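You operate a simulated robot arm through the tools that you are given. There is no shell and no other tool.

You are at the controls of a simulated robot arm. One attempt, no reset.

## Task
Clamp the blue rack on the shaker, run it once on LOW, then turn the dial to 0.
Fine: a whole run, till it shows DONE; the rack stays clamped.

The check looks at the end state, three seconds after you hand in, the way a careful person would. Anything else that was tipped, shoved, dropped, spilled or broken makes it a failure.

## Robot
A 6-joint arm with a two-finger parallel gripper, fixed in place. Base frame: the origin is at the foot of the arm, x ahead of it, y to its left, z up. Readings come in mm, rad, newtons and seconds.
With the tool pointing down near the work surface it reaches from about 360 to 880 mm from the base axis. Its first joint turns from -2.007 to 2.007 rad. Payload 3.43 kg.
The tool frame sits at the grasp point between the pads (the TCP): z along the fingers, y along the line on which they close. The tips reach 34 mm beyond it. The gripper opens to 128 mm. The fingers are 24 mm wide and 12 mm thick; the gripper's body (48 by 130 mm) begins 96 mm behind the TCP.
Orientation is that of the tool frame in the base frame, as a unit quaternion [w, x, y, z]. With the fingers straight down and closing along the base's y, the tool's x points along the base's -x, its y along +y and its z along -z.

## Interface
- The arm moves only by the tool nudge_tool. Its argument "rows" is a list of rows, each an object (a shift or turn left out is 0, a gripper value left out holds the last) with "claw": the opening, from 0 (shut) to 1 (fully open); "dp": the shift along the tool's x, y, z in cm, a list of three; "angular": the turn, a rotation vector about the tool's x, y, z in rad, a list of three. In form: [{"claw": claw, "dp": [tx, ty, tz], "angular": [ax, ay, az]}, ...]. A call has 1 to 20 rows; each row shifts and turns the commanded pose from where the row before left it, along the tool's axes as they then stand. Rows are played at 5 a second. More than 50 mm and 0.15 rad between two rows, or a gripper value outside its range, and nothing of the call is played. Where a pose cannot be reached the arm comes as near as it can. A force on the tool above 50 N (or 10 N above the force at the start of the call, whichever is more), or a blocked arm, ends the call early, and 0.2 s more pass. Each finger travels about 108 mm/s and halts on what it meets, pressing with about 29 N; the grip force reading is that of the motor and also rises with nothing between the fingers. The clock runs only during rows and for 0.2 s after the last one: add rows that do not move to give the fingers time. The reply holds the time, the measured pose of the TCP, the force on the tool along the base axes, the opening and the grip force, in the units named above and with some noise, with the torque about the TCP (base axes, N m) and any sound that the robot's microphone picked up, and new pictures: "pictures" is both (left out), scene, wrist or none.
- Cameras (640 x 400 px; columns grow to the right, rows downward): "scene" is fixed at [398.5, 648.3, 1490]; the picture's right is [-0.95, -0.30, 0.00], its down [-0.29, 0.93, -0.23] and it looks along [0.07, -0.22, -0.97] (base axes); focal length 214 px, centre (320, 200). "wrist" rides on the gripper at [76, -11, -160] in the tool frame; the picture's right is [0.15, 0.99, 0.00], its down [-0.88, 0.13, -0.46] and it looks along [-0.45, 0.07, 0.89] (tool axes); focal length 234 px, centre (320, 200). There is no depth. A picture from a camera that has moved, and an enlarged one, comes with that camera's place and axes in the base frame and with its lens.
- raise_lower(by): slides the trunk up (or, below 0, down) by that many mm; the arm rides with it, the base frame stays. It gives what a move gives, with no picture.
- inspect(camera, box): a new picture of the part [left, top, right, bottom] of that camera's present view, enlarged. No time passes.
- job_done(): hands the job in; it is judged then, once.

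Places have to be worked out from the pictures, the camera data and where the tool is seen. Open the gripper and draw the arm clear of the work before you hand the job in, unless the task says otherwise.

The tools are called after ">>>" as a command line: name --argument value ..., lists and objects as JSON in quotes. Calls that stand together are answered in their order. nudge_tool: Moves the arm, as the interface text tells. Its arguments: {"type":"object","properties":{"rows":{"type":"array","items":{"type":"object","properties":{"claw":{"type":"number"},"dp":{"type":"array","items":{"type":"number"}},"angular":{"type":"array","items":{"type":"number"}}}}},"pictures":{"type":"string","enum":["both","scene","wrist","none"]}},"required":["rows"]} The other tools are called the same way: raise_lower (by) slides the trunk up or down; inspect (camera, box) takes an enlarged picture of a part of a camera's view; job_done () hands the job in.

At the start:

```text
clock: 0.0
position: [323.4, 466.2, 1274.4]
ee_rot: [0.0, 0.0, 1.0, 0.0]
force: [0.2, 0.7, 0.5]
moment: [0.0, -0.02, 0.06]
width: 128.4
grasp_force: 0.1
trunk travel left (down, up): [-650.0, 140.0]
```

scene: 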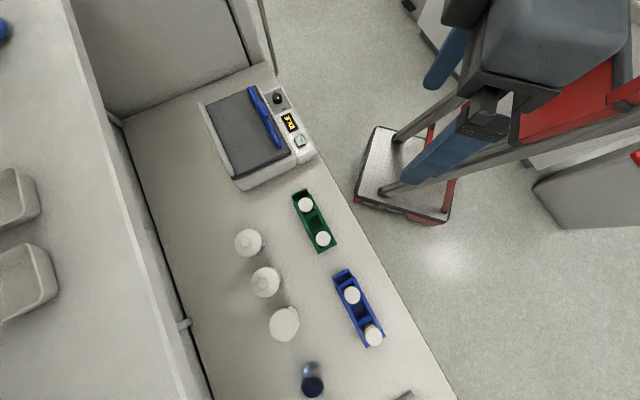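
wrist: 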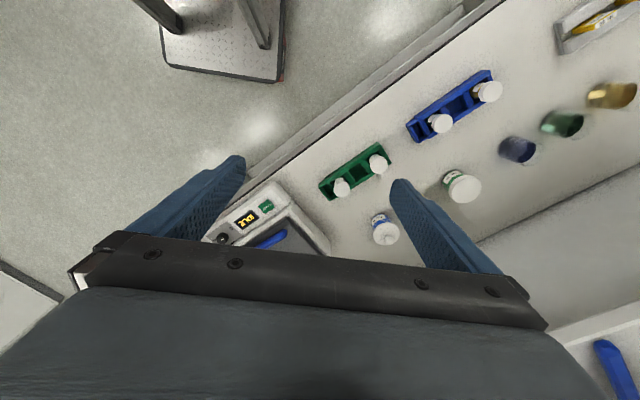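

I start by looking closer at the shaker and the racks, before moving anything.

>>> inspect --camera "scene" --box '[190, 60, 330, 200]'

>>> inspect --camera "scene" --box '[220, 180, 420, 400]'

>>> inspect --camera "wrist" --box '[190, 60, 530, 270]'

```text
2.86 times, centred on (260, 130) of scene
camera zoom: at [398.5, 648.3, 1490.0], right [-0.95, -0.3, 0.0], down [-0.29, 0.93, -0.23], along [0.07, -0.22, -0.97], focal length 613 px, centre (491, 400)
```

zoom: 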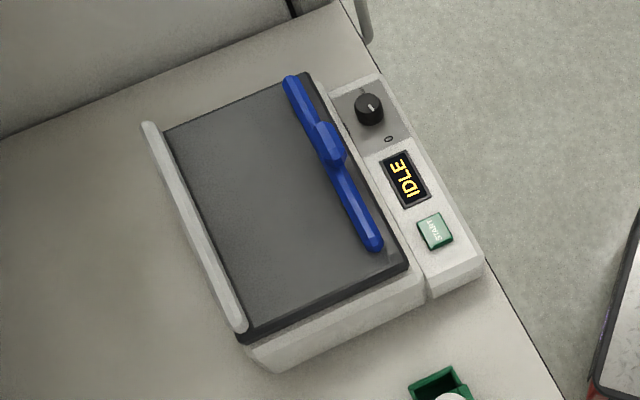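

```text
1.82 times, centred on (320, 290) of scene
camera zoom: at [398.5, 648.3, 1490.0], right [-0.95, -0.3, 0.0], down [-0.29, 0.93, -0.23], along [0.07, -0.22, -0.97], focal length 390 px, centre (320, 36)
```

zoom: 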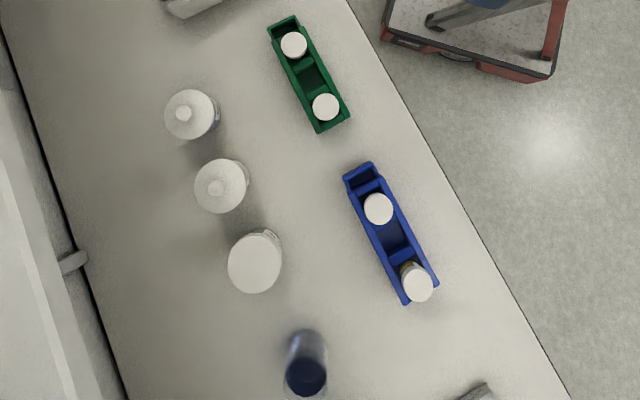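

```text
1.88 times, centred on (360, 165) of wrist
camera zoom: at [245.7, 454.9, 1434.5], right [-0.15, 0.99, 0.0], down [0.88, 0.13, 0.46], along [0.45, 0.07, -0.89], focal length 441 px, centre (245, 266)
```

zoom: 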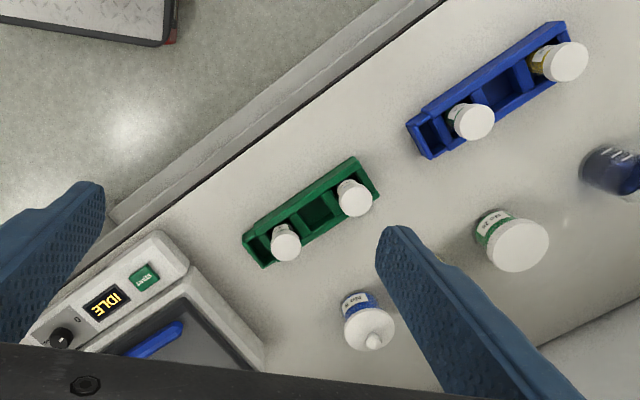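

The START button triangulates to roughly (548, 363, 911). I look closer at the clamp bar, dial and racks for details before planning.

>>> inspect --camera "scene" --box '[240, 75, 320, 125]'

>>> inspect --camera "scene" --box '[240, 110, 320, 160]'

>>> inspect --camera "scene" --box '[310, 260, 406, 350]'

>>> inspect --camera "wrist" --box '[390, 50, 520, 150]'

>>> inspect --camera "wrist" --box '[190, 170, 350, 270]'

```text
8.00 times, centred on (280, 100) of scene
camera zoom: at [398.5, 648.3, 1490.0], right [-0.95, -0.3, 0.0], down [-0.29, 0.93, -0.23], along [0.07, -0.22, -0.97], focal length 1716 px, centre (640, 1000)
```

zoom: 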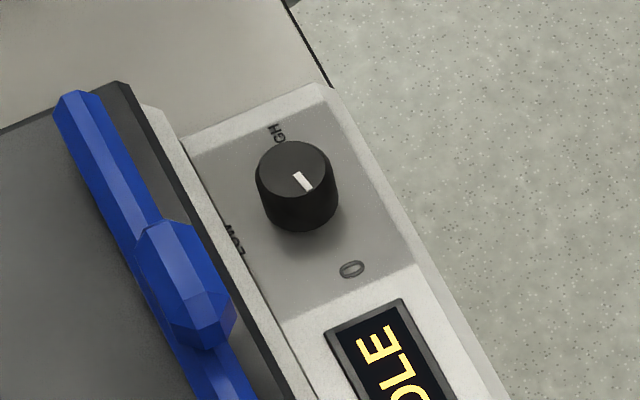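

```text
8.00 times, centred on (280, 135) of scene
camera zoom: at [398.5, 648.3, 1490.0], right [-0.95, -0.3, 0.0], down [-0.29, 0.93, -0.23], along [0.07, -0.22, -0.97], focal length 1716 px, centre (640, 720)
```

zoom: 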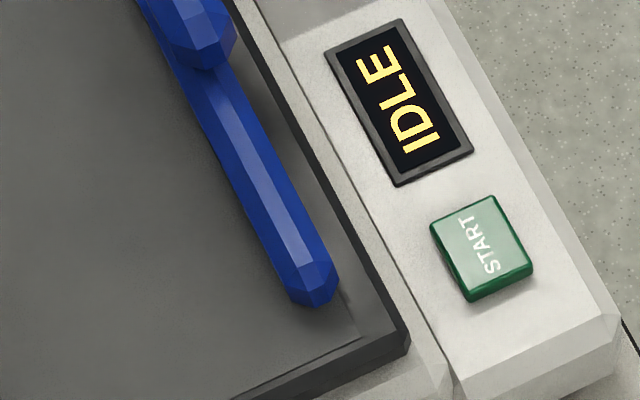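

```text
4.44 times, centred on (358, 305) of scene
camera zoom: at [398.5, 648.3, 1490.0], right [-0.95, -0.3, 0.0], down [-0.29, 0.93, -0.23], along [0.07, -0.22, -0.97], focal length 953 px, centre (151, -267)
```

zoom: 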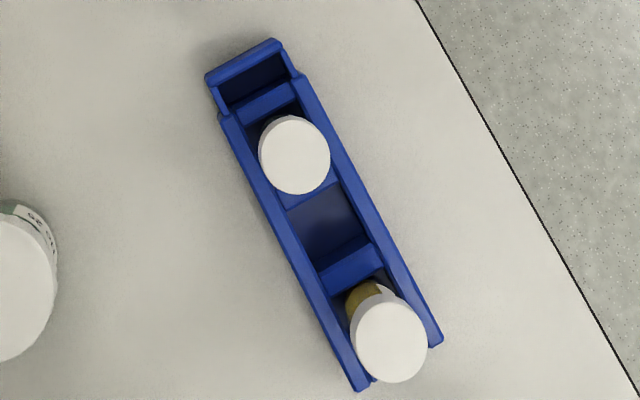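

```text
4.00 times, centred on (455, 100) of wrist
camera zoom: at [245.7, 454.9, 1434.5], right [-0.15, 0.99, 0.0], down [0.88, 0.13, 0.46], along [0.45, 0.07, -0.89], focal length 937 px, centre (-220, 600)
```

zoom: 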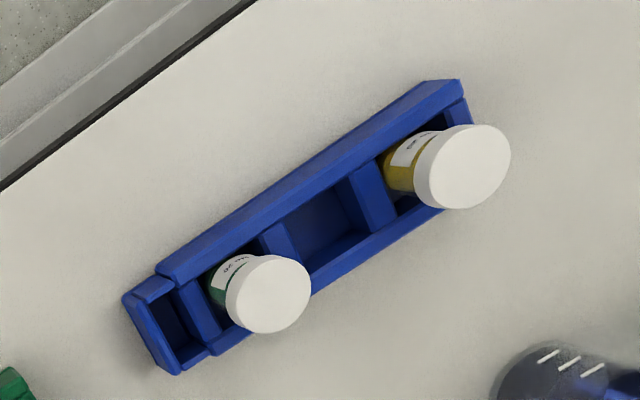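

```text
4.00 times, centred on (270, 220) of wrist
camera zoom: at [245.7, 454.9, 1434.5], right [-0.15, 0.99, 0.0], down [0.88, 0.13, 0.46], along [0.45, 0.07, -0.89], focal length 937 px, centre (520, 120)
```

zoom: 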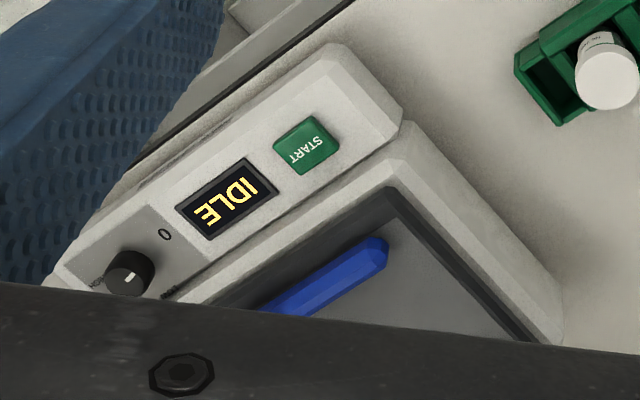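

The dial's pointer is now on 0, LOW is toward the platform, and HIGH is opposite 0. The table edge runs along about (-0.687, 0.726), and the shaker platform spans roughly (566–871, 219–534). I move high over the shaker and align the tool with the table for a closer look.

>>> nudge_tool --rows '[{"claw": 1, "dp": [-3.4, -0.9, 0]}, {"dp": [-3.4, -0.9, 0]}, {"dp": [-3.4, -0.9, 0]}, {"dp": [-3.4, -0.9, 0]}, {"dp": [-3.4, -0.9, 0]}, {"dp": [-3.4, -0.9, 0]}, {"dp": [-3.4, -0.9, 0]}, {"dp": [-3.4, -0.9, 0]}, {"dp": [-3.4, -0.9, 0]}, {"dp": [-3.4, -0.9, 0]}, {"angular": [0, 0, 0.1356]}, {"angular": [0, 0, 0.1356]}, {"angular": [0, 0, 0.1356]}, {"angular": [0, 0, 0.1356]}, {"angular": [0, 0, 0.1356]}, {"angular": [0, 0, 0.1356]}, {"dp": [0, 0, 0]}]'

```text
clock: 3.6
position: [662.9, 375.9, 1275.0]
ee_rot: [0.001, 0.396, 0.918, 0.0]
force: [-0.1, 0.1, -0.1]
moment: [-0.01, -0.02, 0.02]
width: 127.8
grasp_force: 0.0
trunk travel left (down, up): [-650.0, 140.0]
camera wrist: at [601.3, 422.8, 1434.3], right [0.62, 0.78, 0.0], down [0.7, -0.55, 0.46], along [0.36, -0.28, -0.89], focal length 234 px, centre (320, 200)
```

scene: 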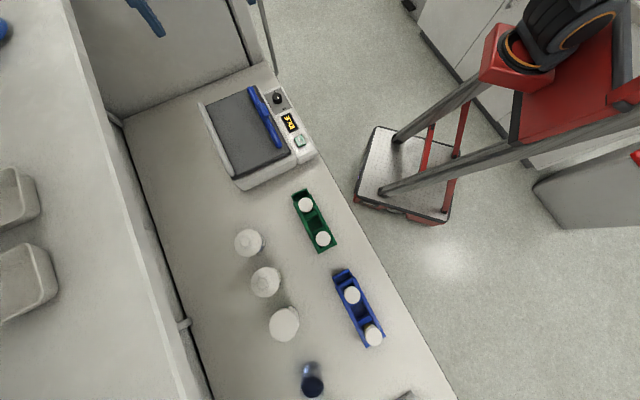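
wrist: 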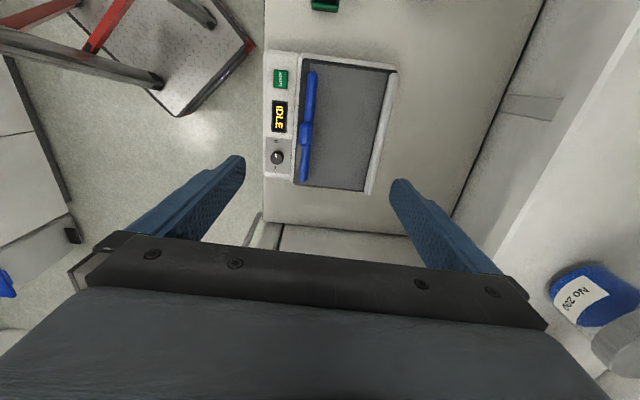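

The tool is aligned with the table and the shaker is in full view from above. I take enlarged pictures of the shaker.

>>> inspect --camera "wrist" --box '[255, 45, 415, 200]'

>>> inspect --camera "wrist" --box '[260, 120, 330, 190]'

>>> inspect --camera "scene" --box '[195, 75, 300, 195]'

```text
2.58 times, centred on (335, 122) of wrist
camera zoom: at [601.3, 422.8, 1434.3], right [0.62, 0.78, 0.0], down [0.7, -0.55, 0.46], along [0.36, -0.28, -0.89], focal length 604 px, centre (281, 400)
```

zoom: 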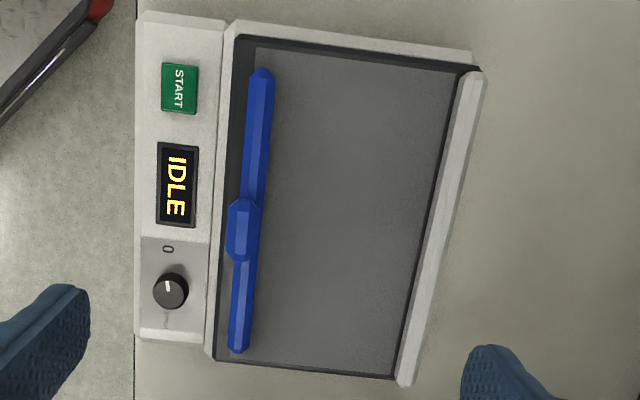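

```text
5.71 times, centred on (295, 155) of wrist
camera zoom: at [601.3, 422.8, 1434.3], right [0.62, 0.78, 0.0], down [0.7, -0.55, 0.46], along [0.36, -0.28, -0.89], focal length 1338 px, centre (463, 457)
```

zoom: 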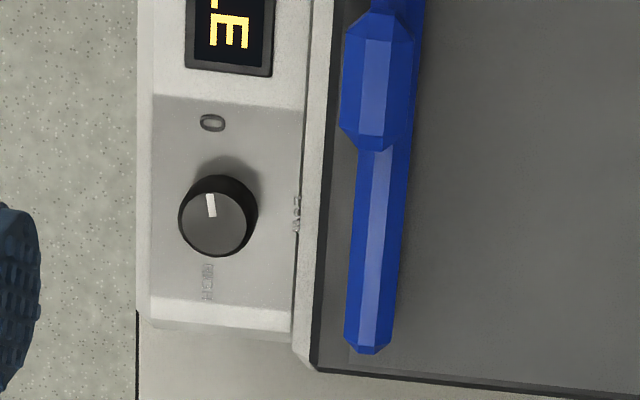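

```text
3.33 times, centred on (248, 135) of scene
camera zoom: at [398.5, 648.3, 1490.0], right [-0.95, -0.3, 0.0], down [-0.29, 0.93, -0.23], along [0.07, -0.22, -0.97], focal length 715 px, centre (562, 417)
```

zoom: 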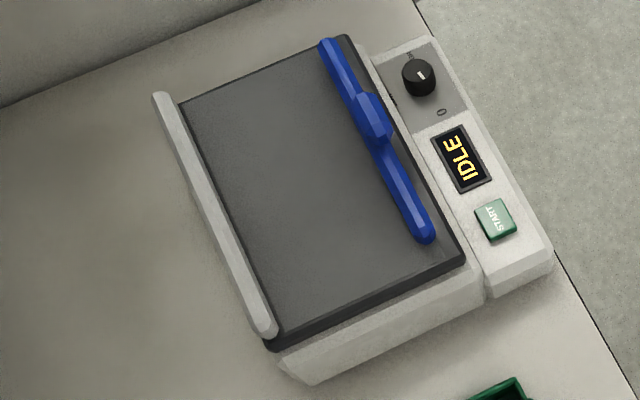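

The shaker looks level, with a sliding blue clamp bar on the near side and a fixed light rail on the far side; its dial is at about (667, 245, 916). I lower the tool about 200 mm for a more precise view.

>>> nudge_tool --rows '[{"dp": [0, 0, 4]}, {"dp": [0, 0, 4]}, {"dp": [0, 0, 4]}, {"dp": [0, 0, 4]}, {"dp": [0, 0, 4]}, {"dp": [0, 0, 0]}]'

```text
clock: 5.0
position: [663.1, 377.6, 1073.8]
ee_rot: [0.001, 0.396, 0.918, 0.0]
force: [0.3, 0.0, 0.5]
moment: [0.02, 0.01, 0.0]
width: 128.3
grasp_force: 0.1
trunk travel left (down, up): [-650.0, 140.0]
camera wrist: at [601.6, 424.4, 1234.9], right [0.62, 0.79, 0.0], down [0.7, -0.55, 0.46], along [0.36, -0.28, -0.89], focal length 234 px, centre (320, 200)
```

scene: 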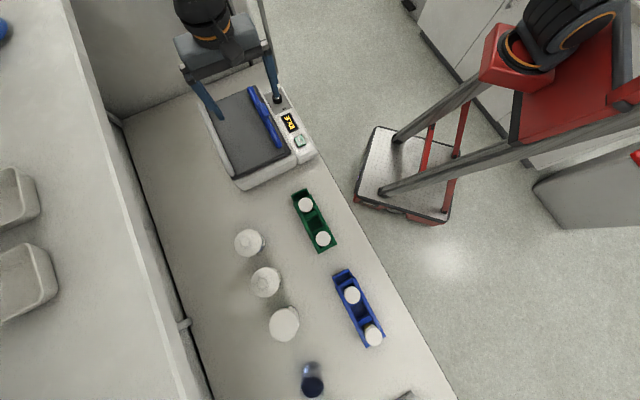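
wrist: 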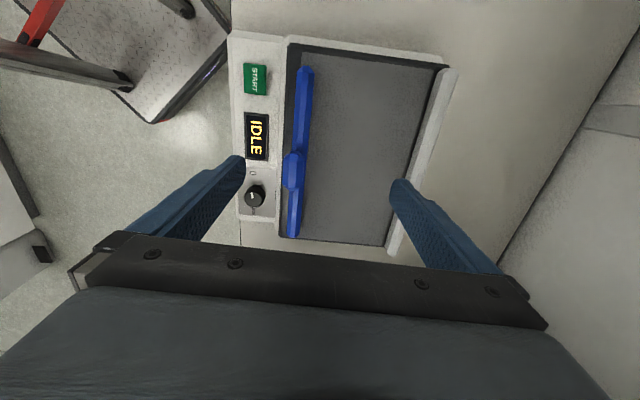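

The arm follows well. I enlarge the shaker in this lower view to measure panel, bar and rail.

>>> inspect --camera "wrist" --box '[220, 20, 470, 260]'

>>> inspect --camera "wrist" --box '[228, 150, 318, 250]'

>>> inspect --camera "scene" --box '[170, 30, 310, 150]'

```text
1.67 times, centred on (345, 140) of wrist
camera zoom: at [601.6, 424.4, 1234.9], right [0.62, 0.79, 0.0], down [0.7, -0.55, 0.46], along [0.36, -0.28, -0.89], focal length 390 px, centre (278, 300)
```

zoom: 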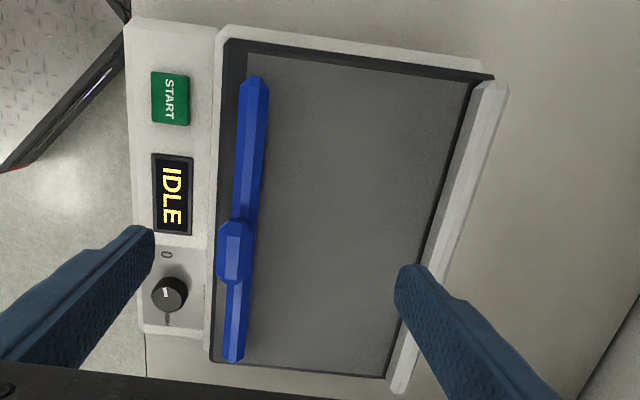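

```text
4.00 times, centred on (273, 200) of wrist
camera zoom: at [601.6, 424.4, 1234.9], right [0.62, 0.79, 0.0], down [0.7, -0.55, 0.46], along [0.36, -0.28, -0.89], focal length 937 px, centre (508, 200)
```

zoom: 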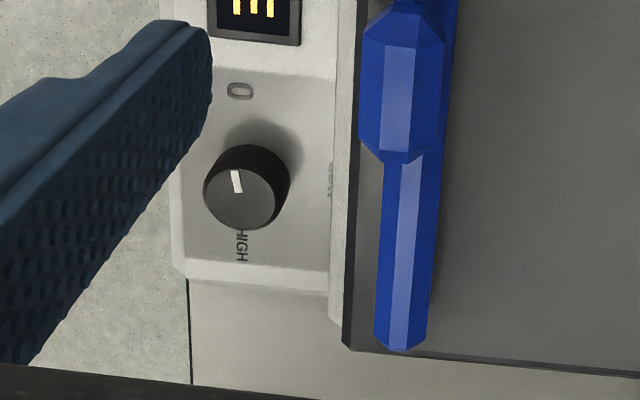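

```text
3.33 times, centred on (240, 90) of scene
camera zoom: at [398.5, 648.3, 1490.0], right [-0.95, -0.3, 0.0], down [-0.29, 0.93, -0.23], along [0.07, -0.22, -0.97], focal length 715 px, centre (587, 567)
```

zoom: 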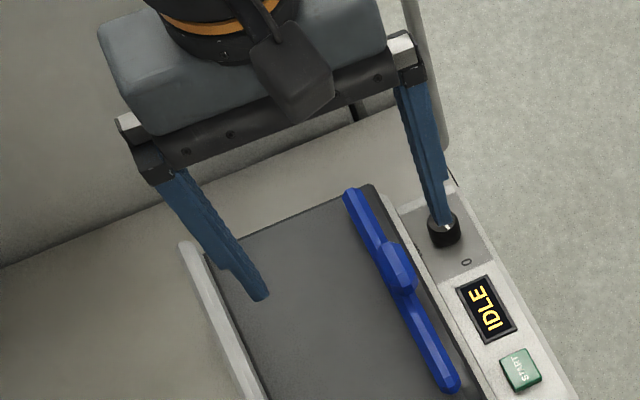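

Two wrist heights plus the scene view put the platform at z≈929, the bar and rail tops at ≈958, and START at about (u=-115, n=649, z≈909) in the table-aligned frame. Next I rise and travel left to study the blue rack from above.

>>> nudge_tool --rows '[{"dp": [0, 0, -4]}, {"dp": [0, 0, -4]}, {"dp": [4.85, -0.3, 0]}, {"dp": [4.85, -0.3, 0]}, {"dp": [4.85, -0.3, 0]}, {"dp": [4.85, -0.3, 0]}, {"dp": [4.85, -0.3, 0]}, {"dp": [4.85, -0.3, 0]}, {"dp": [4.85, -0.3, 0]}, {"dp": [4.85, -0.3, 0]}, {"dp": [4.85, -0.3, 0]}, {"dp": [4.85, -0.3, 0]}, {"dp": [4.85, -0.3, 0]}, {"dp": [4.85, -0.3, 0]}, {"dp": [0, 0, 0]}]'

```text
clock: 8.2
position: [238.8, 772.8, 1153.1]
ee_rot: [0.001, 0.396, 0.918, -0.002]
force: [0.3, 0.0, 0.0]
moment: [-0.02, -0.02, -0.02]
width: 127.9
grasp_force: 0.0
out of reach, approached as far as the arm can: row 14
trunk travel left (down, up): [-650.0, 140.0]
camera wrist: at [177.3, 820.2, 1312.8], right [0.62, 0.79, 0.0], down [0.7, -0.55, 0.46], along [0.36, -0.28, -0.89], focal length 234 px, centre (320, 200)
```

scene: 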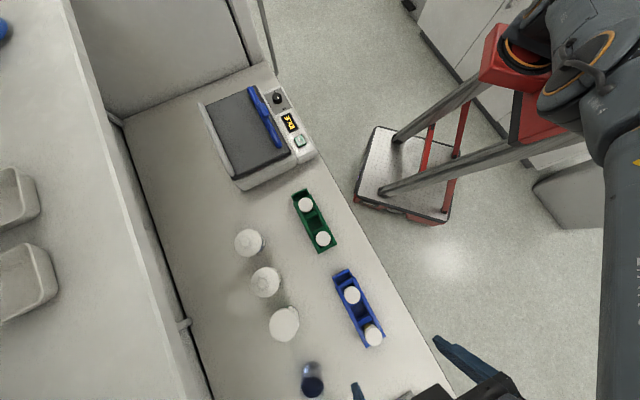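
wrist: 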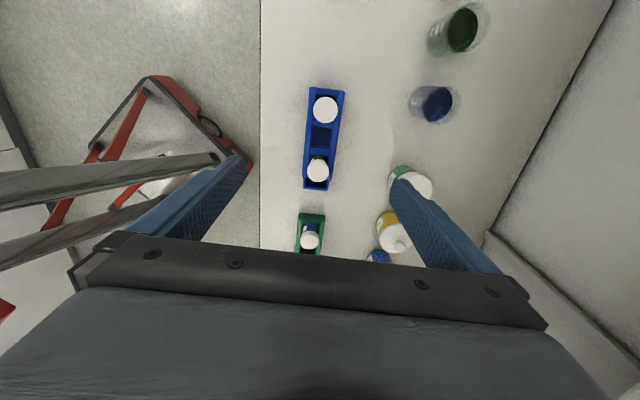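

At this height r≈809 mm is the reach limit; lower down it should be better. The blue rack is in clear view, so I enlarge it.

>>> inspect --camera "wrist" --box '[280, 75, 370, 200]'

>>> inspect --camera "wrist" --box '[250, 60, 450, 270]'

```text
3.20 times, centred on (325, 138) of wrist
camera zoom: at [177.3, 820.2, 1312.8], right [0.62, 0.79, 0.0], down [0.7, -0.55, 0.46], along [0.36, -0.28, -0.89], focal length 749 px, centre (304, 400)
```

zoom: 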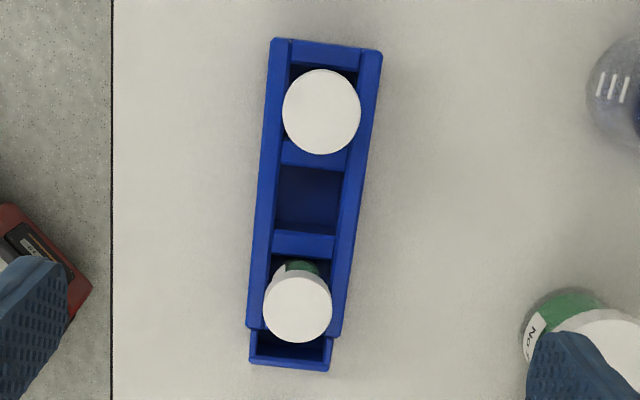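

```text
1.90 times, centred on (350, 165) of wrist
camera zoom: at [177.3, 820.2, 1312.8], right [0.62, 0.79, 0.0], down [0.7, -0.55, 0.46], along [0.36, -0.28, -0.89], focal length 446 px, centre (263, 267)
```

zoom: 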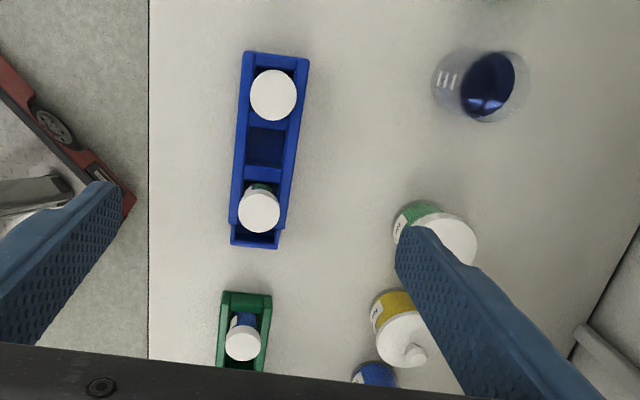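

The blue rack's rim lies at z≈881, roughly 57 mm wide and 189 mm long with its axis at 135°, and the free middle well is at about (254, 763). I align the tool to 135°, centre over the middle well and descend to about z=1020 for a closer look.

>>> nudge_tool --rows '[{"angular": [0, 0, -0.029]}, {"dp": [-1.76, 0.34, 0]}, {"dp": [0, 0, 3]}, {"dp": [0, 0, 3]}, {"dp": [0, 0, 3]}, {"dp": [0, 0, 3]}, {"dp": [0, 0, 0]}]'

```text
clock: 9.8
position: [252.3, 761.9, 1033.9]
ee_rot: [0.0, 0.383, 0.924, 0.0]
force: [-0.6, 0.3, -0.2]
moment: [0.0, -0.02, 0.02]
width: 128.2
grasp_force: 0.1
trunk travel left (down, up): [-650.0, 140.0]
camera wrist: at [189.3, 806.3, 1192.7], right [0.6, 0.8, 0.0], down [0.72, -0.53, 0.46], along [0.37, -0.27, -0.89], focal length 234 px, centre (320, 200)
```

scene: 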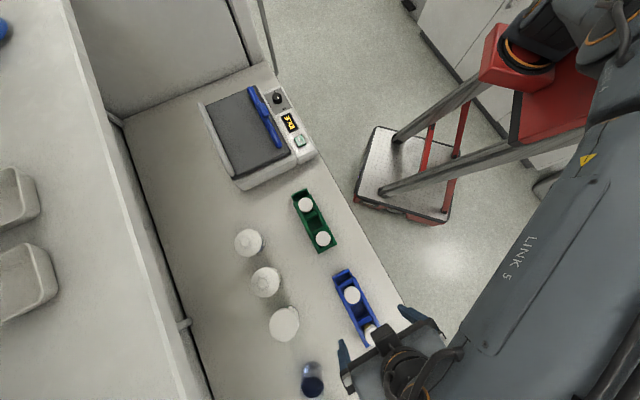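
wrist: 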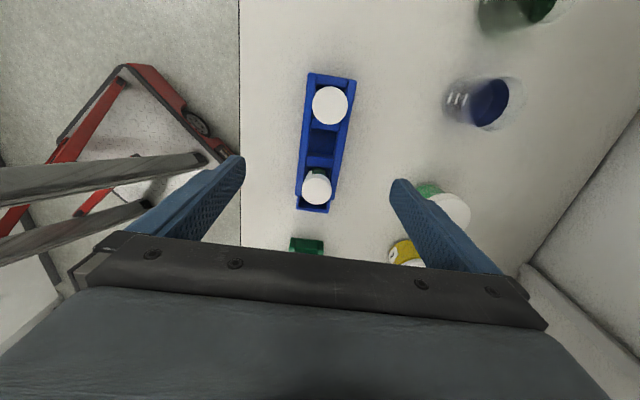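

The tool is now exactly at 45° to the base and parallel to the table edge. I enlarge the rack in the wrist view to refine its place and height.

>>> inspect --camera "wrist" --box '[280, 65, 370, 220]'

>>> inspect --camera "scene" --box '[320, 260, 400, 360]'

```text
2.58 times, centred on (325, 142) of wrist
camera zoom: at [189.3, 806.3, 1192.7], right [0.6, 0.8, 0.0], down [0.72, -0.53, 0.46], along [0.37, -0.27, -0.89], focal length 604 px, centre (307, 348)
```

zoom: 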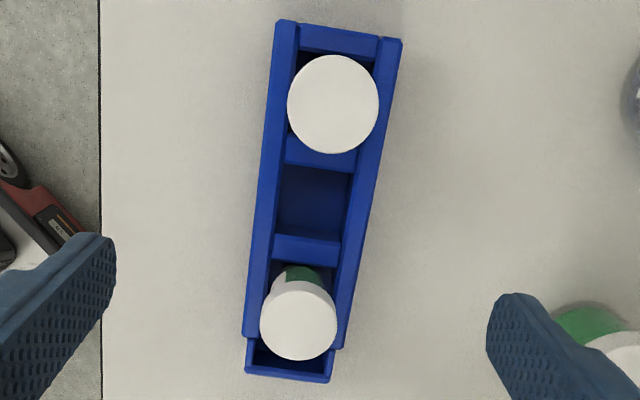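

```text
4.00 times, centred on (360, 310) of scene
camera zoom: at [398.5, 648.3, 1490.0], right [-0.95, -0.3, 0.0], down [-0.29, 0.93, -0.23], along [0.07, -0.22, -0.97], focal length 858 px, centre (160, -240)
```

zoom: 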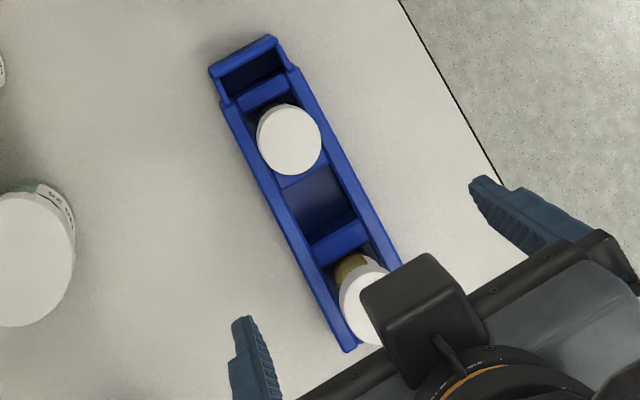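

The free middle well is at U≈359, N≈719 (table axes), and the TCP is almost exactly over it. I pre-close to about 84 mm, shift 2 mm, and descend until the tips are just above the rim height.

>>> nudge_tool --rows '[{"claw": 0.66, "dp": [0, 0.2, 0]}, {"dp": [0, 0, 2.5]}, {"dp": [0, 0, 2.5]}, {"dp": [0, 0, 2.5]}, {"dp": [0, 0, 2.5]}, {"dp": [0, 0, 0]}]'

```text
clock: 11.2
position: [253.7, 763.8, 932.3]
ee_rot: [0.0, 0.383, 0.924, 0.0]
force: [0.4, -0.2, -0.1]
moment: [0.0, 0.02, -0.02]
width: 84.5
grasp_force: 0.1
trunk travel left (down, up): [-650.0, 140.0]
camera wrist: at [190.1, 808.7, 1093.3], right [0.6, 0.8, 0.0], down [0.72, -0.53, 0.46], along [0.37, -0.27, -0.89], focal length 234 px, centre (320, 200)
```

scene: 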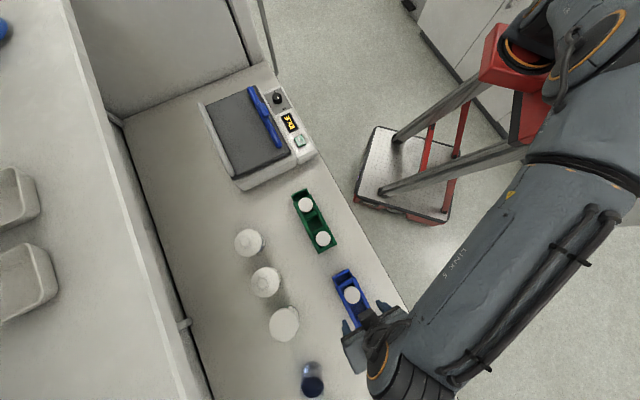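
wrist: 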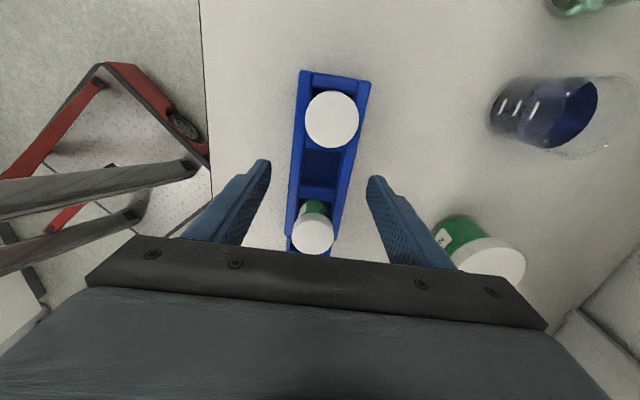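

The fingers straddle the empty middle well with clearance on both sides. I shift 2.5 mm to centre and lower the tips beside the rack in small steps.

>>> nudge_tool --rows '[{"dp": [0, 0.25, 0]}, {"dp": [0, 0, 1.0]}, {"dp": [0, 0, 1.0]}, {"dp": [0, 0, 0.7]}, {"dp": [0, 0, 0.5]}, {"dp": [0, 0, 0.5]}, {"dp": [0, 0, 0]}]'

>>> inspect --camera "wrist" --box '[230, 130, 430, 270]'

```text
clock: 12.8
position: [255.6, 764.0, 895.9]
ee_rot: [0.0, 0.382, 0.924, 0.0]
force: [0.1, 0.1, -0.4]
moment: [-0.01, 0.01, 0.0]
width: 84.6
grasp_force: 0.1
trunk travel left (down, up): [-650.0, 140.0]
camera wrist: at [192.0, 809.1, 1056.1], right [0.6, 0.8, 0.0], down [0.72, -0.53, 0.46], along [0.37, -0.27, -0.89], focal length 234 px, centre (320, 200)
```

scene: 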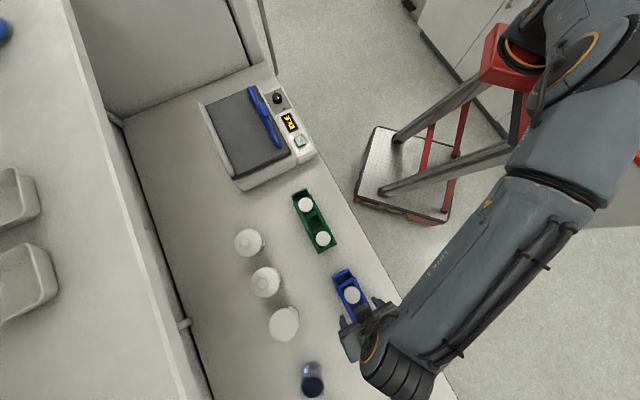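
wrist: 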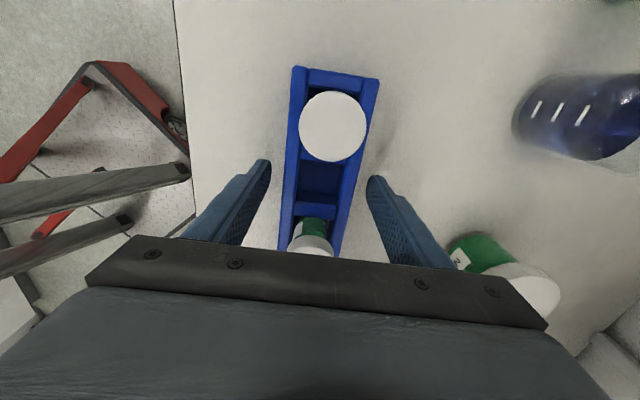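

```text
2.86 times, centred on (330, 200) of wrist
camera zoom: at [192.0, 809.1, 1056.1], right [0.6, 0.8, 0.0], down [0.72, -0.53, 0.46], along [0.37, -0.27, -0.89], focal length 669 px, centre (291, 200)
```

zoom: 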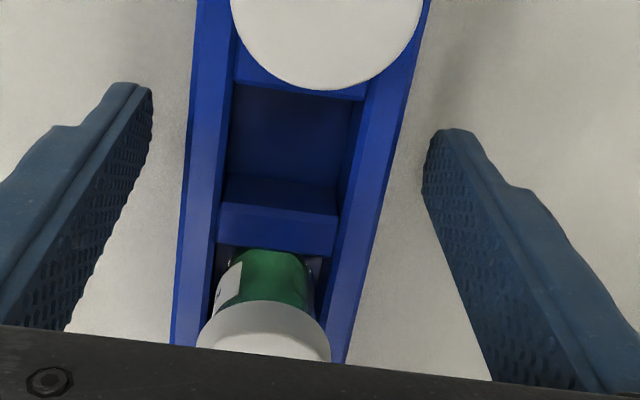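

No contact yet with tips at z≈862 and the rack centred between the fingers. I lower a few mm more in 2 mm steps and watch the force.

>>> nudge_tool --rows '[{"dp": [0, 0, 0.2]}, {"dp": [0, 0, 0.2]}, {"dp": [0, 0, 0.2]}, {"dp": [0, 0, 0]}]' --pictures "none"

```text
clock: 13.8
position: [255.3, 765.2, 890.1]
ee_rot: [-0.001, 0.382, 0.924, 0.0]
force: [-0.4, -0.1, 0.2]
moment: [-0.02, 0.04, 0.01]
width: 84.4
grasp_force: 0.0
trunk travel left (down, up): [-650.0, 140.0]
```

Still no contact at tips z≈856, which gives about 25 mm of overlap with the rack's side. I close slowly on the rack.

>>> nudge_tool --rows '[{"claw": 0.55}, {"claw": 0.5}, {"claw": 0.47}, {"claw": 0.45}, {"claw": 0.43}, {"claw": 0.4}, {"claw": 0.35}, {"claw": 0.3}, {"claw": 0.3}]'

>>> inspect --camera "wrist" --box '[230, 60, 430, 270]'

```text
clock: 15.8
position: [255.3, 764.3, 890.1]
ee_rot: [0.001, 0.383, 0.924, 0.0]
force: [0.1, -0.5, 0.8]
moment: [0.03, 0.03, 0.03]
width: 59.3
grasp_force: 29.2
trunk travel left (down, up): [-650.0, 140.0]
camera wrist: at [191.7, 809.2, 1050.5], right [0.6, 0.8, 0.0], down [0.72, -0.53, 0.46], along [0.37, -0.27, -0.89], focal length 234 px, centre (320, 200)
```

scene: 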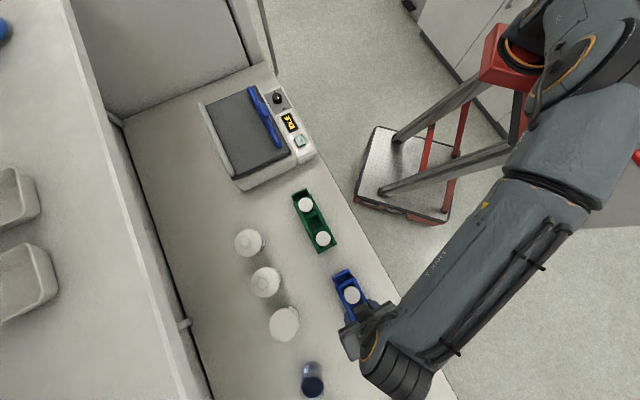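
wrist: 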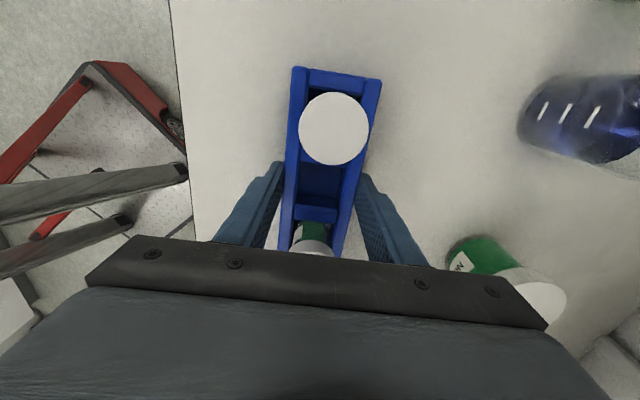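

```text
1.90 times, centred on (330, 165) of wrist
camera zoom: at [191.7, 809.2, 1050.5], right [0.6, 0.8, 0.0], down [0.72, -0.53, 0.46], along [0.37, -0.27, -0.89], focal length 446 px, centre (301, 267)
```

zoom: 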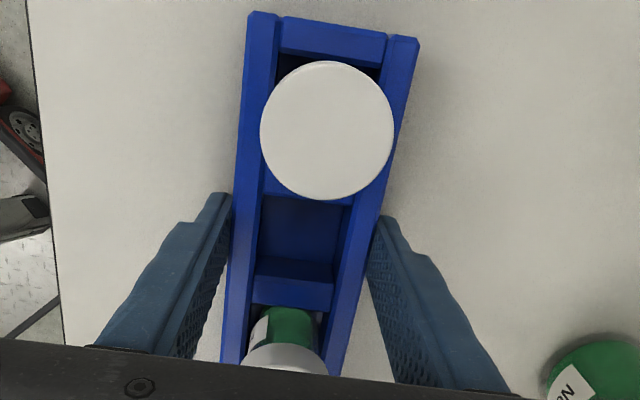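

The rack is gripped: 59.3 mm width with 29 N. I lift it a little with the trunk (pure vertical motion) and check it hangs level.

>>> raise_lower --by 15

>>> inspect --camera "wrist" --box '[230, 60, 430, 270]'

>>> inspect --camera "scene" --box '[320, 260, 420, 360]'

```text
clock: 16.4
position: [254.2, 764.2, 904.1]
ee_rot: [0.0, 0.382, 0.924, -0.001]
force: [0.0, -0.2, -1.4]
moment: [-0.03, 0.03, 0.0]
width: 59.4
grasp_force: 29.3
trunk travel left (down, up): [-665.0, 125.0]
```

```text
1.90 times, centred on (330, 165) of wrist
camera zoom: at [191.4, 809.7, 1064.6], right [0.6, 0.8, 0.0], down [0.72, -0.53, 0.46], along [0.37, -0.27, -0.89], focal length 446 px, centre (301, 267)
```

zoom: 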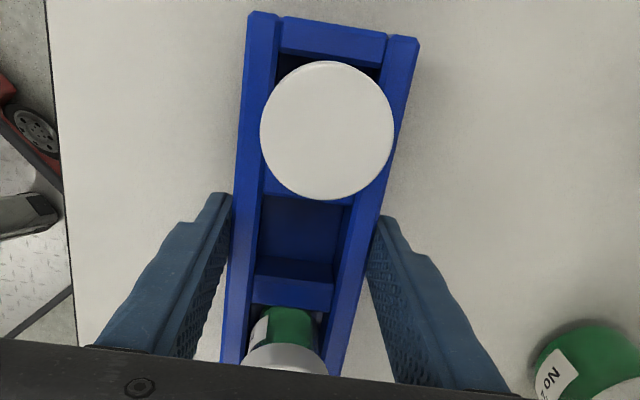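

```text
4.00 times, centred on (370, 310) of scene
camera zoom: at [398.5, 648.3, 1490.0], right [-0.95, -0.3, 0.0], down [-0.29, 0.93, -0.23], along [0.07, -0.22, -0.97], focal length 858 px, centre (120, -240)
```

zoom: 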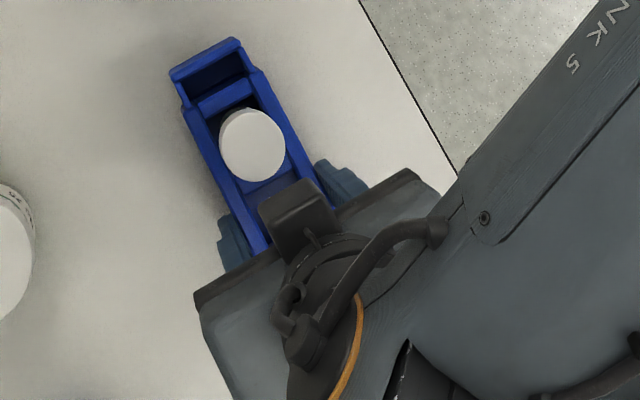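

The rack sits identically in the grip and hangs level (about 1.4 N extra). I raise the trunk the rest of the way to clear the green rack and the shaker.

>>> raise_lower --by 125

```text
clock: 18.0
position: [254.7, 765.3, 1028.5]
ee_rot: [0.0, 0.383, 0.924, 0.0]
force: [0.4, 0.0, -3.1]
moment: [0.0, 0.0, 0.0]
width: 59.5
grasp_force: 29.0
trunk travel left (down, up): [-790.0, 0.0]
```

The rack now hangs at TCP z≈1028, its underside about 30 mm above the shaker's highest parts. I carry it along the table toward the shaker in gentle steps.

>>> nudge_tool --rows '[{"dp": [-1, 0, 0]}, {"dp": [-2, 0, 0]}, {"dp": [-3, 0, 0]}, {"dp": [-3, 0, 0]}, {"dp": [-3, 0, 0]}, {"dp": [-3, 0, 0]}, {"dp": [-3, 0, 0]}, {"dp": [-3, 0, 0]}, {"dp": [-3, 0, 0]}, {"dp": [-3, 0, 0]}, {"dp": [-2, 0, 0]}, {"dp": [-1, 0, 0]}, {"dp": [0, 0, 0]}]'

```text
clock: 20.8
position: [467.9, 553.5, 1031.1]
ee_rot: [0.0, 0.382, 0.924, -0.001]
force: [0.1, 0.9, -1.7]
moment: [-0.02, 0.0, 0.01]
width: 59.5
grasp_force: 29.1
trunk travel left (down, up): [-790.0, 0.0]
camera wrist: at [403.6, 598.5, 1190.7], right [0.6, 0.8, 0.0], down [0.72, -0.53, 0.46], along [0.37, -0.27, -0.89], focal length 234 px, centre (320, 200)
```

scene: 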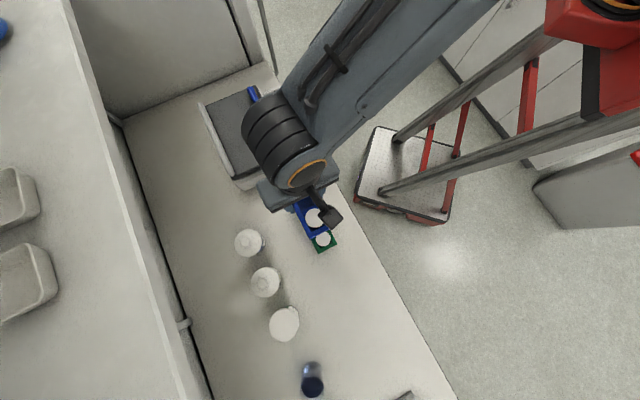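
wrist: 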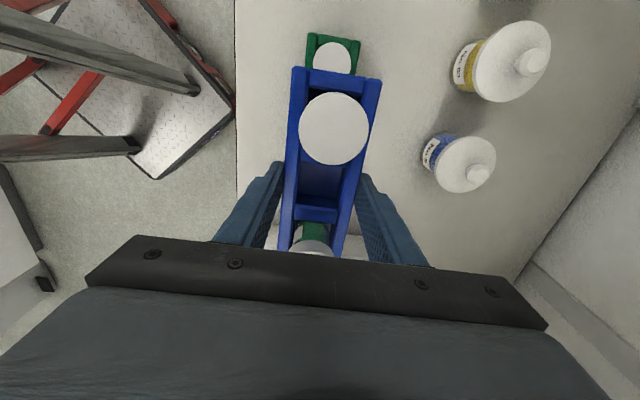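

The rack is steady in the grip, passing above the green rack with clearance. I continue to above the platform centre (U≈-215) and then outward to N≈792.

>>> nudge_tool --rows '[{"dp": [-1, 0, 0]}, {"dp": [-2, 0, 0]}, {"dp": [-3, 0, 0]}, {"dp": [-3, 0, 0]}, {"dp": [-3, 0, 0]}, {"dp": [-3, 0, 0]}, {"dp": [-3, 0, 0]}, {"dp": [-3, 0, 0]}, {"dp": [-3, 0, 0]}, {"dp": [-2, 0.5, 0]}, {"dp": [-1, 1.5, 0]}, {"dp": [-0.5, 2, 0]}, {"dp": [0, 2, 0]}, {"dp": [0, 1, 0]}, {"dp": [0, 0, 0]}]'

```text
clock: 24.0
position: [709.7, 408.9, 1031.7]
ee_rot: [0.0, 0.382, 0.924, 0.001]
force: [-18.9, 18.6, 4.0]
moment: [0.6, 0.52, -0.1]
width: 51.3
grasp_force: 28.9
trunk travel left (down, up): [-790.0, 0.0]
camera wrist: at [646.5, 453.9, 1190.8], right [0.59, 0.8, 0.0], down [0.71, -0.53, 0.46], along [0.37, -0.27, -0.89], focal length 234 px, centre (320, 200)
```

scene: 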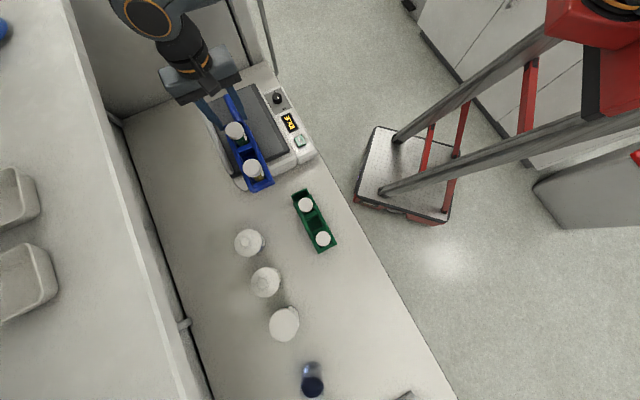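
wrist: 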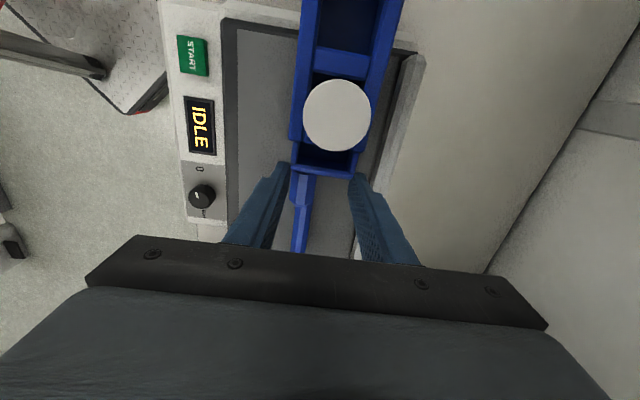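

Something caught: the force is about 26 N along the table and the rack has slipped along the fingers, so it must have hit the clamp handle. I look closely before doing anything more.

>>> inspect --camera "wrist" --box '[240, 0, 440, 270]'

>>> inspect --camera "scene" --box '[170, 50, 310, 200]'

>>> inspect --camera "scene" --box '[205, 85, 285, 155]'

```text
1.48 times, centred on (340, 135) of wrist
camera zoom: at [646.5, 453.9, 1190.8], right [0.59, 0.8, 0.0], down [0.71, -0.53, 0.46], along [0.37, -0.27, -0.89], focal length 347 px, centre (290, 296)
```

zoom: 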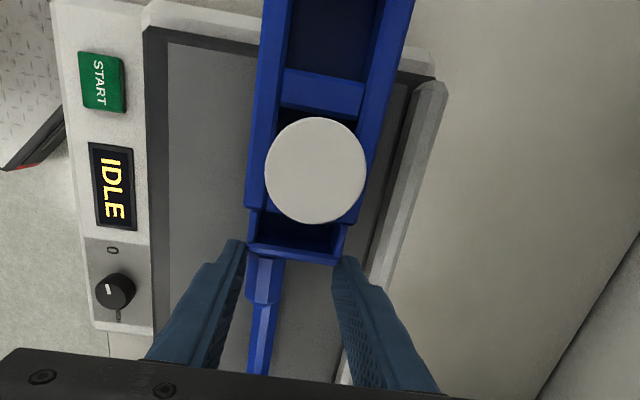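

```text
2.67 times, centred on (240, 125) of scene
camera zoom: at [398.5, 648.3, 1490.0], right [-0.95, -0.3, 0.0], down [-0.29, 0.93, -0.23], along [0.07, -0.22, -0.97], focal length 572 px, centre (533, 400)
```

zoom: 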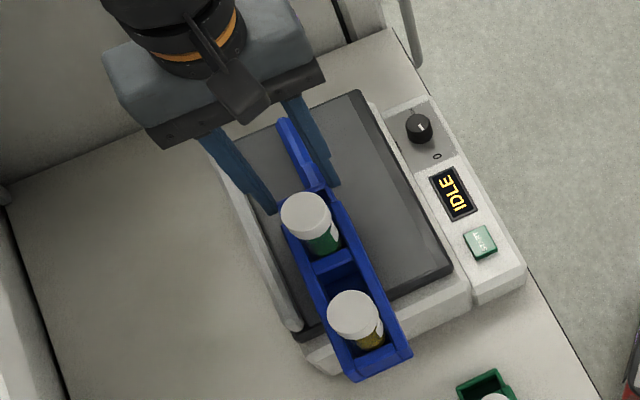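

```text
5.71 times, centred on (245, 120) of scene
camera zoom: at [398.5, 648.3, 1490.0], right [-0.95, -0.3, 0.0], down [-0.29, 0.93, -0.23], along [0.07, -0.22, -0.97], focal length 1226 px, centre (749, 657)
```

zoom: 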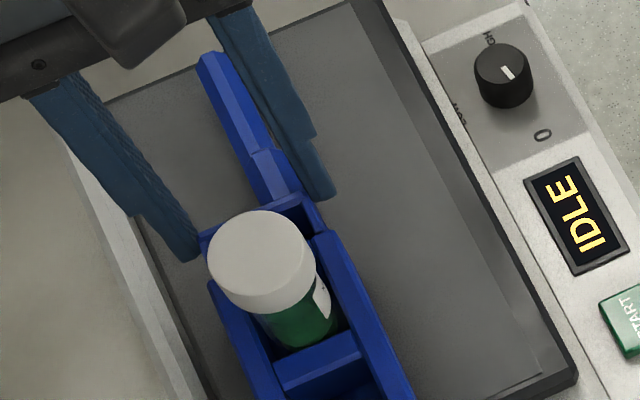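

The rack's underside caught the clamp handle (its top must be near z≈995): the rack slid level along the fingers to its end tab and the bar got dragged outward to N≈775. Vials are still seated and the shaker has not moved. I first back off a little along +U to relieve the jam.

>>> nudge_tool --rows '[{"dp": [0.3, 0, 0]}, {"dp": [0.3, 0, 0]}, {"dp": [0.3, 0, 0]}, {"dp": [0, 0, 0]}]'

>>> inspect --camera "wrist" --box '[240, 0, 440, 270]'

>>> inspect --camera "scene" --box '[190, 80, 290, 200]'

```text
clock: 25.0
position: [704.0, 413.4, 1030.1]
ee_rot: [0.002, 0.382, 0.924, 0.0]
force: [-0.9, 0.8, -2.8]
moment: [-0.13, -0.1, -0.01]
width: 51.3
grasp_force: 28.4
trunk travel left (down, up): [-790.0, 0.0]
camera wrist: at [641.0, 457.9, 1189.4], right [0.6, 0.8, 0.0], down [0.71, -0.53, 0.46], along [0.37, -0.27, -0.89], focal length 234 px, centre (320, 200)
```

scene: 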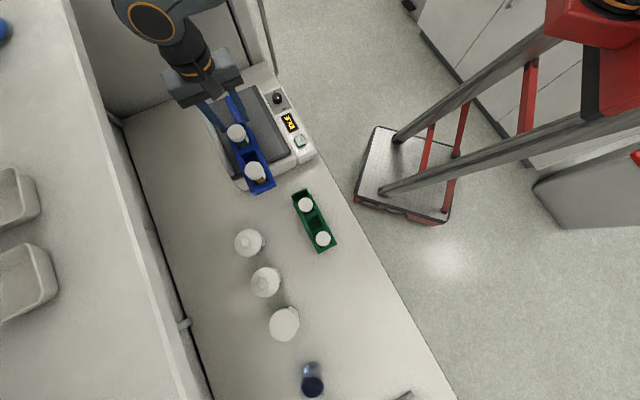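
wrist: 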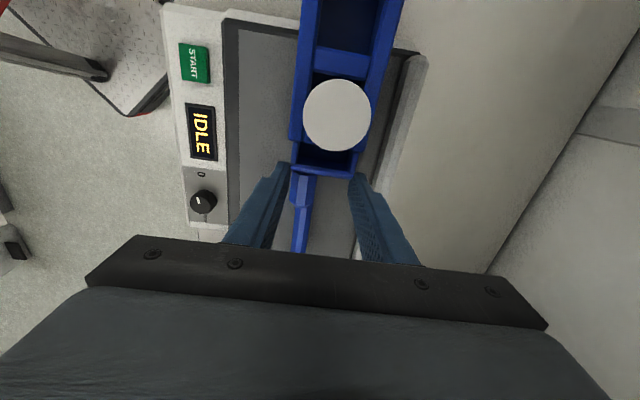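

```text
1.48 times, centred on (340, 135) of wrist
camera zoom: at [641.0, 457.9, 1189.4], right [0.6, 0.8, 0.0], down [0.71, -0.53, 0.46], along [0.37, -0.27, -0.89], focal length 347 px, centre (290, 296)
```

zoom: 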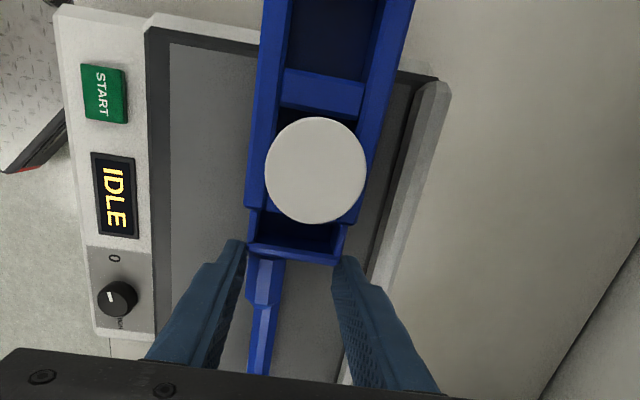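

```text
3.33 times, centred on (240, 140) of scene
camera zoom: at [398.5, 648.3, 1490.0], right [-0.95, -0.3, 0.0], down [-0.29, 0.93, -0.23], along [0.07, -0.22, -0.97], focal length 715 px, centre (587, 400)
```

zoom: 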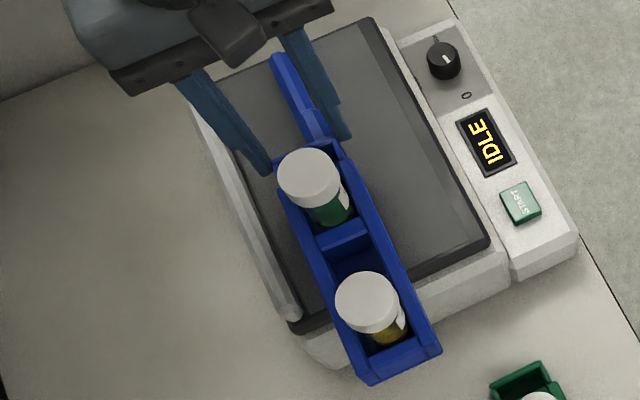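

The force is back to just the rack's weight, but the bar appears to have moved along with the gripper. I magnify the area at the fingertips to see what is touching what.

>>> inspect --camera "wrist" --box '[270, 130, 370, 260]'

>>> inspect --camera "scene" --box '[200, 85, 260, 135]'

```text
3.08 times, centred on (320, 195) of wrist
camera zoom: at [641.0, 457.9, 1189.4], right [0.6, 0.8, 0.0], down [0.71, -0.53, 0.46], along [0.37, -0.27, -0.89], focal length 720 px, centre (320, 215)
```

zoom: 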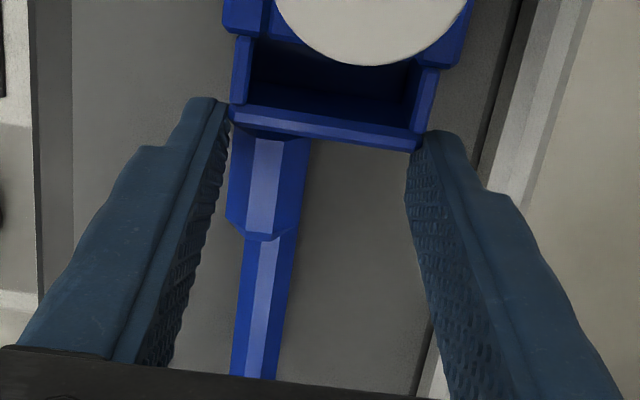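

```text
8.00 times, centred on (230, 110) of scene
camera zoom: at [398.5, 648.3, 1490.0], right [-0.95, -0.3, 0.0], down [-0.29, 0.93, -0.23], along [0.07, -0.22, -0.97], focal length 1716 px, centre (1040, 920)
```

zoom: 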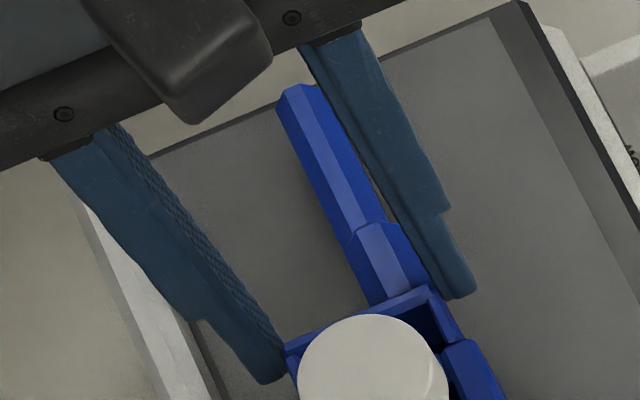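

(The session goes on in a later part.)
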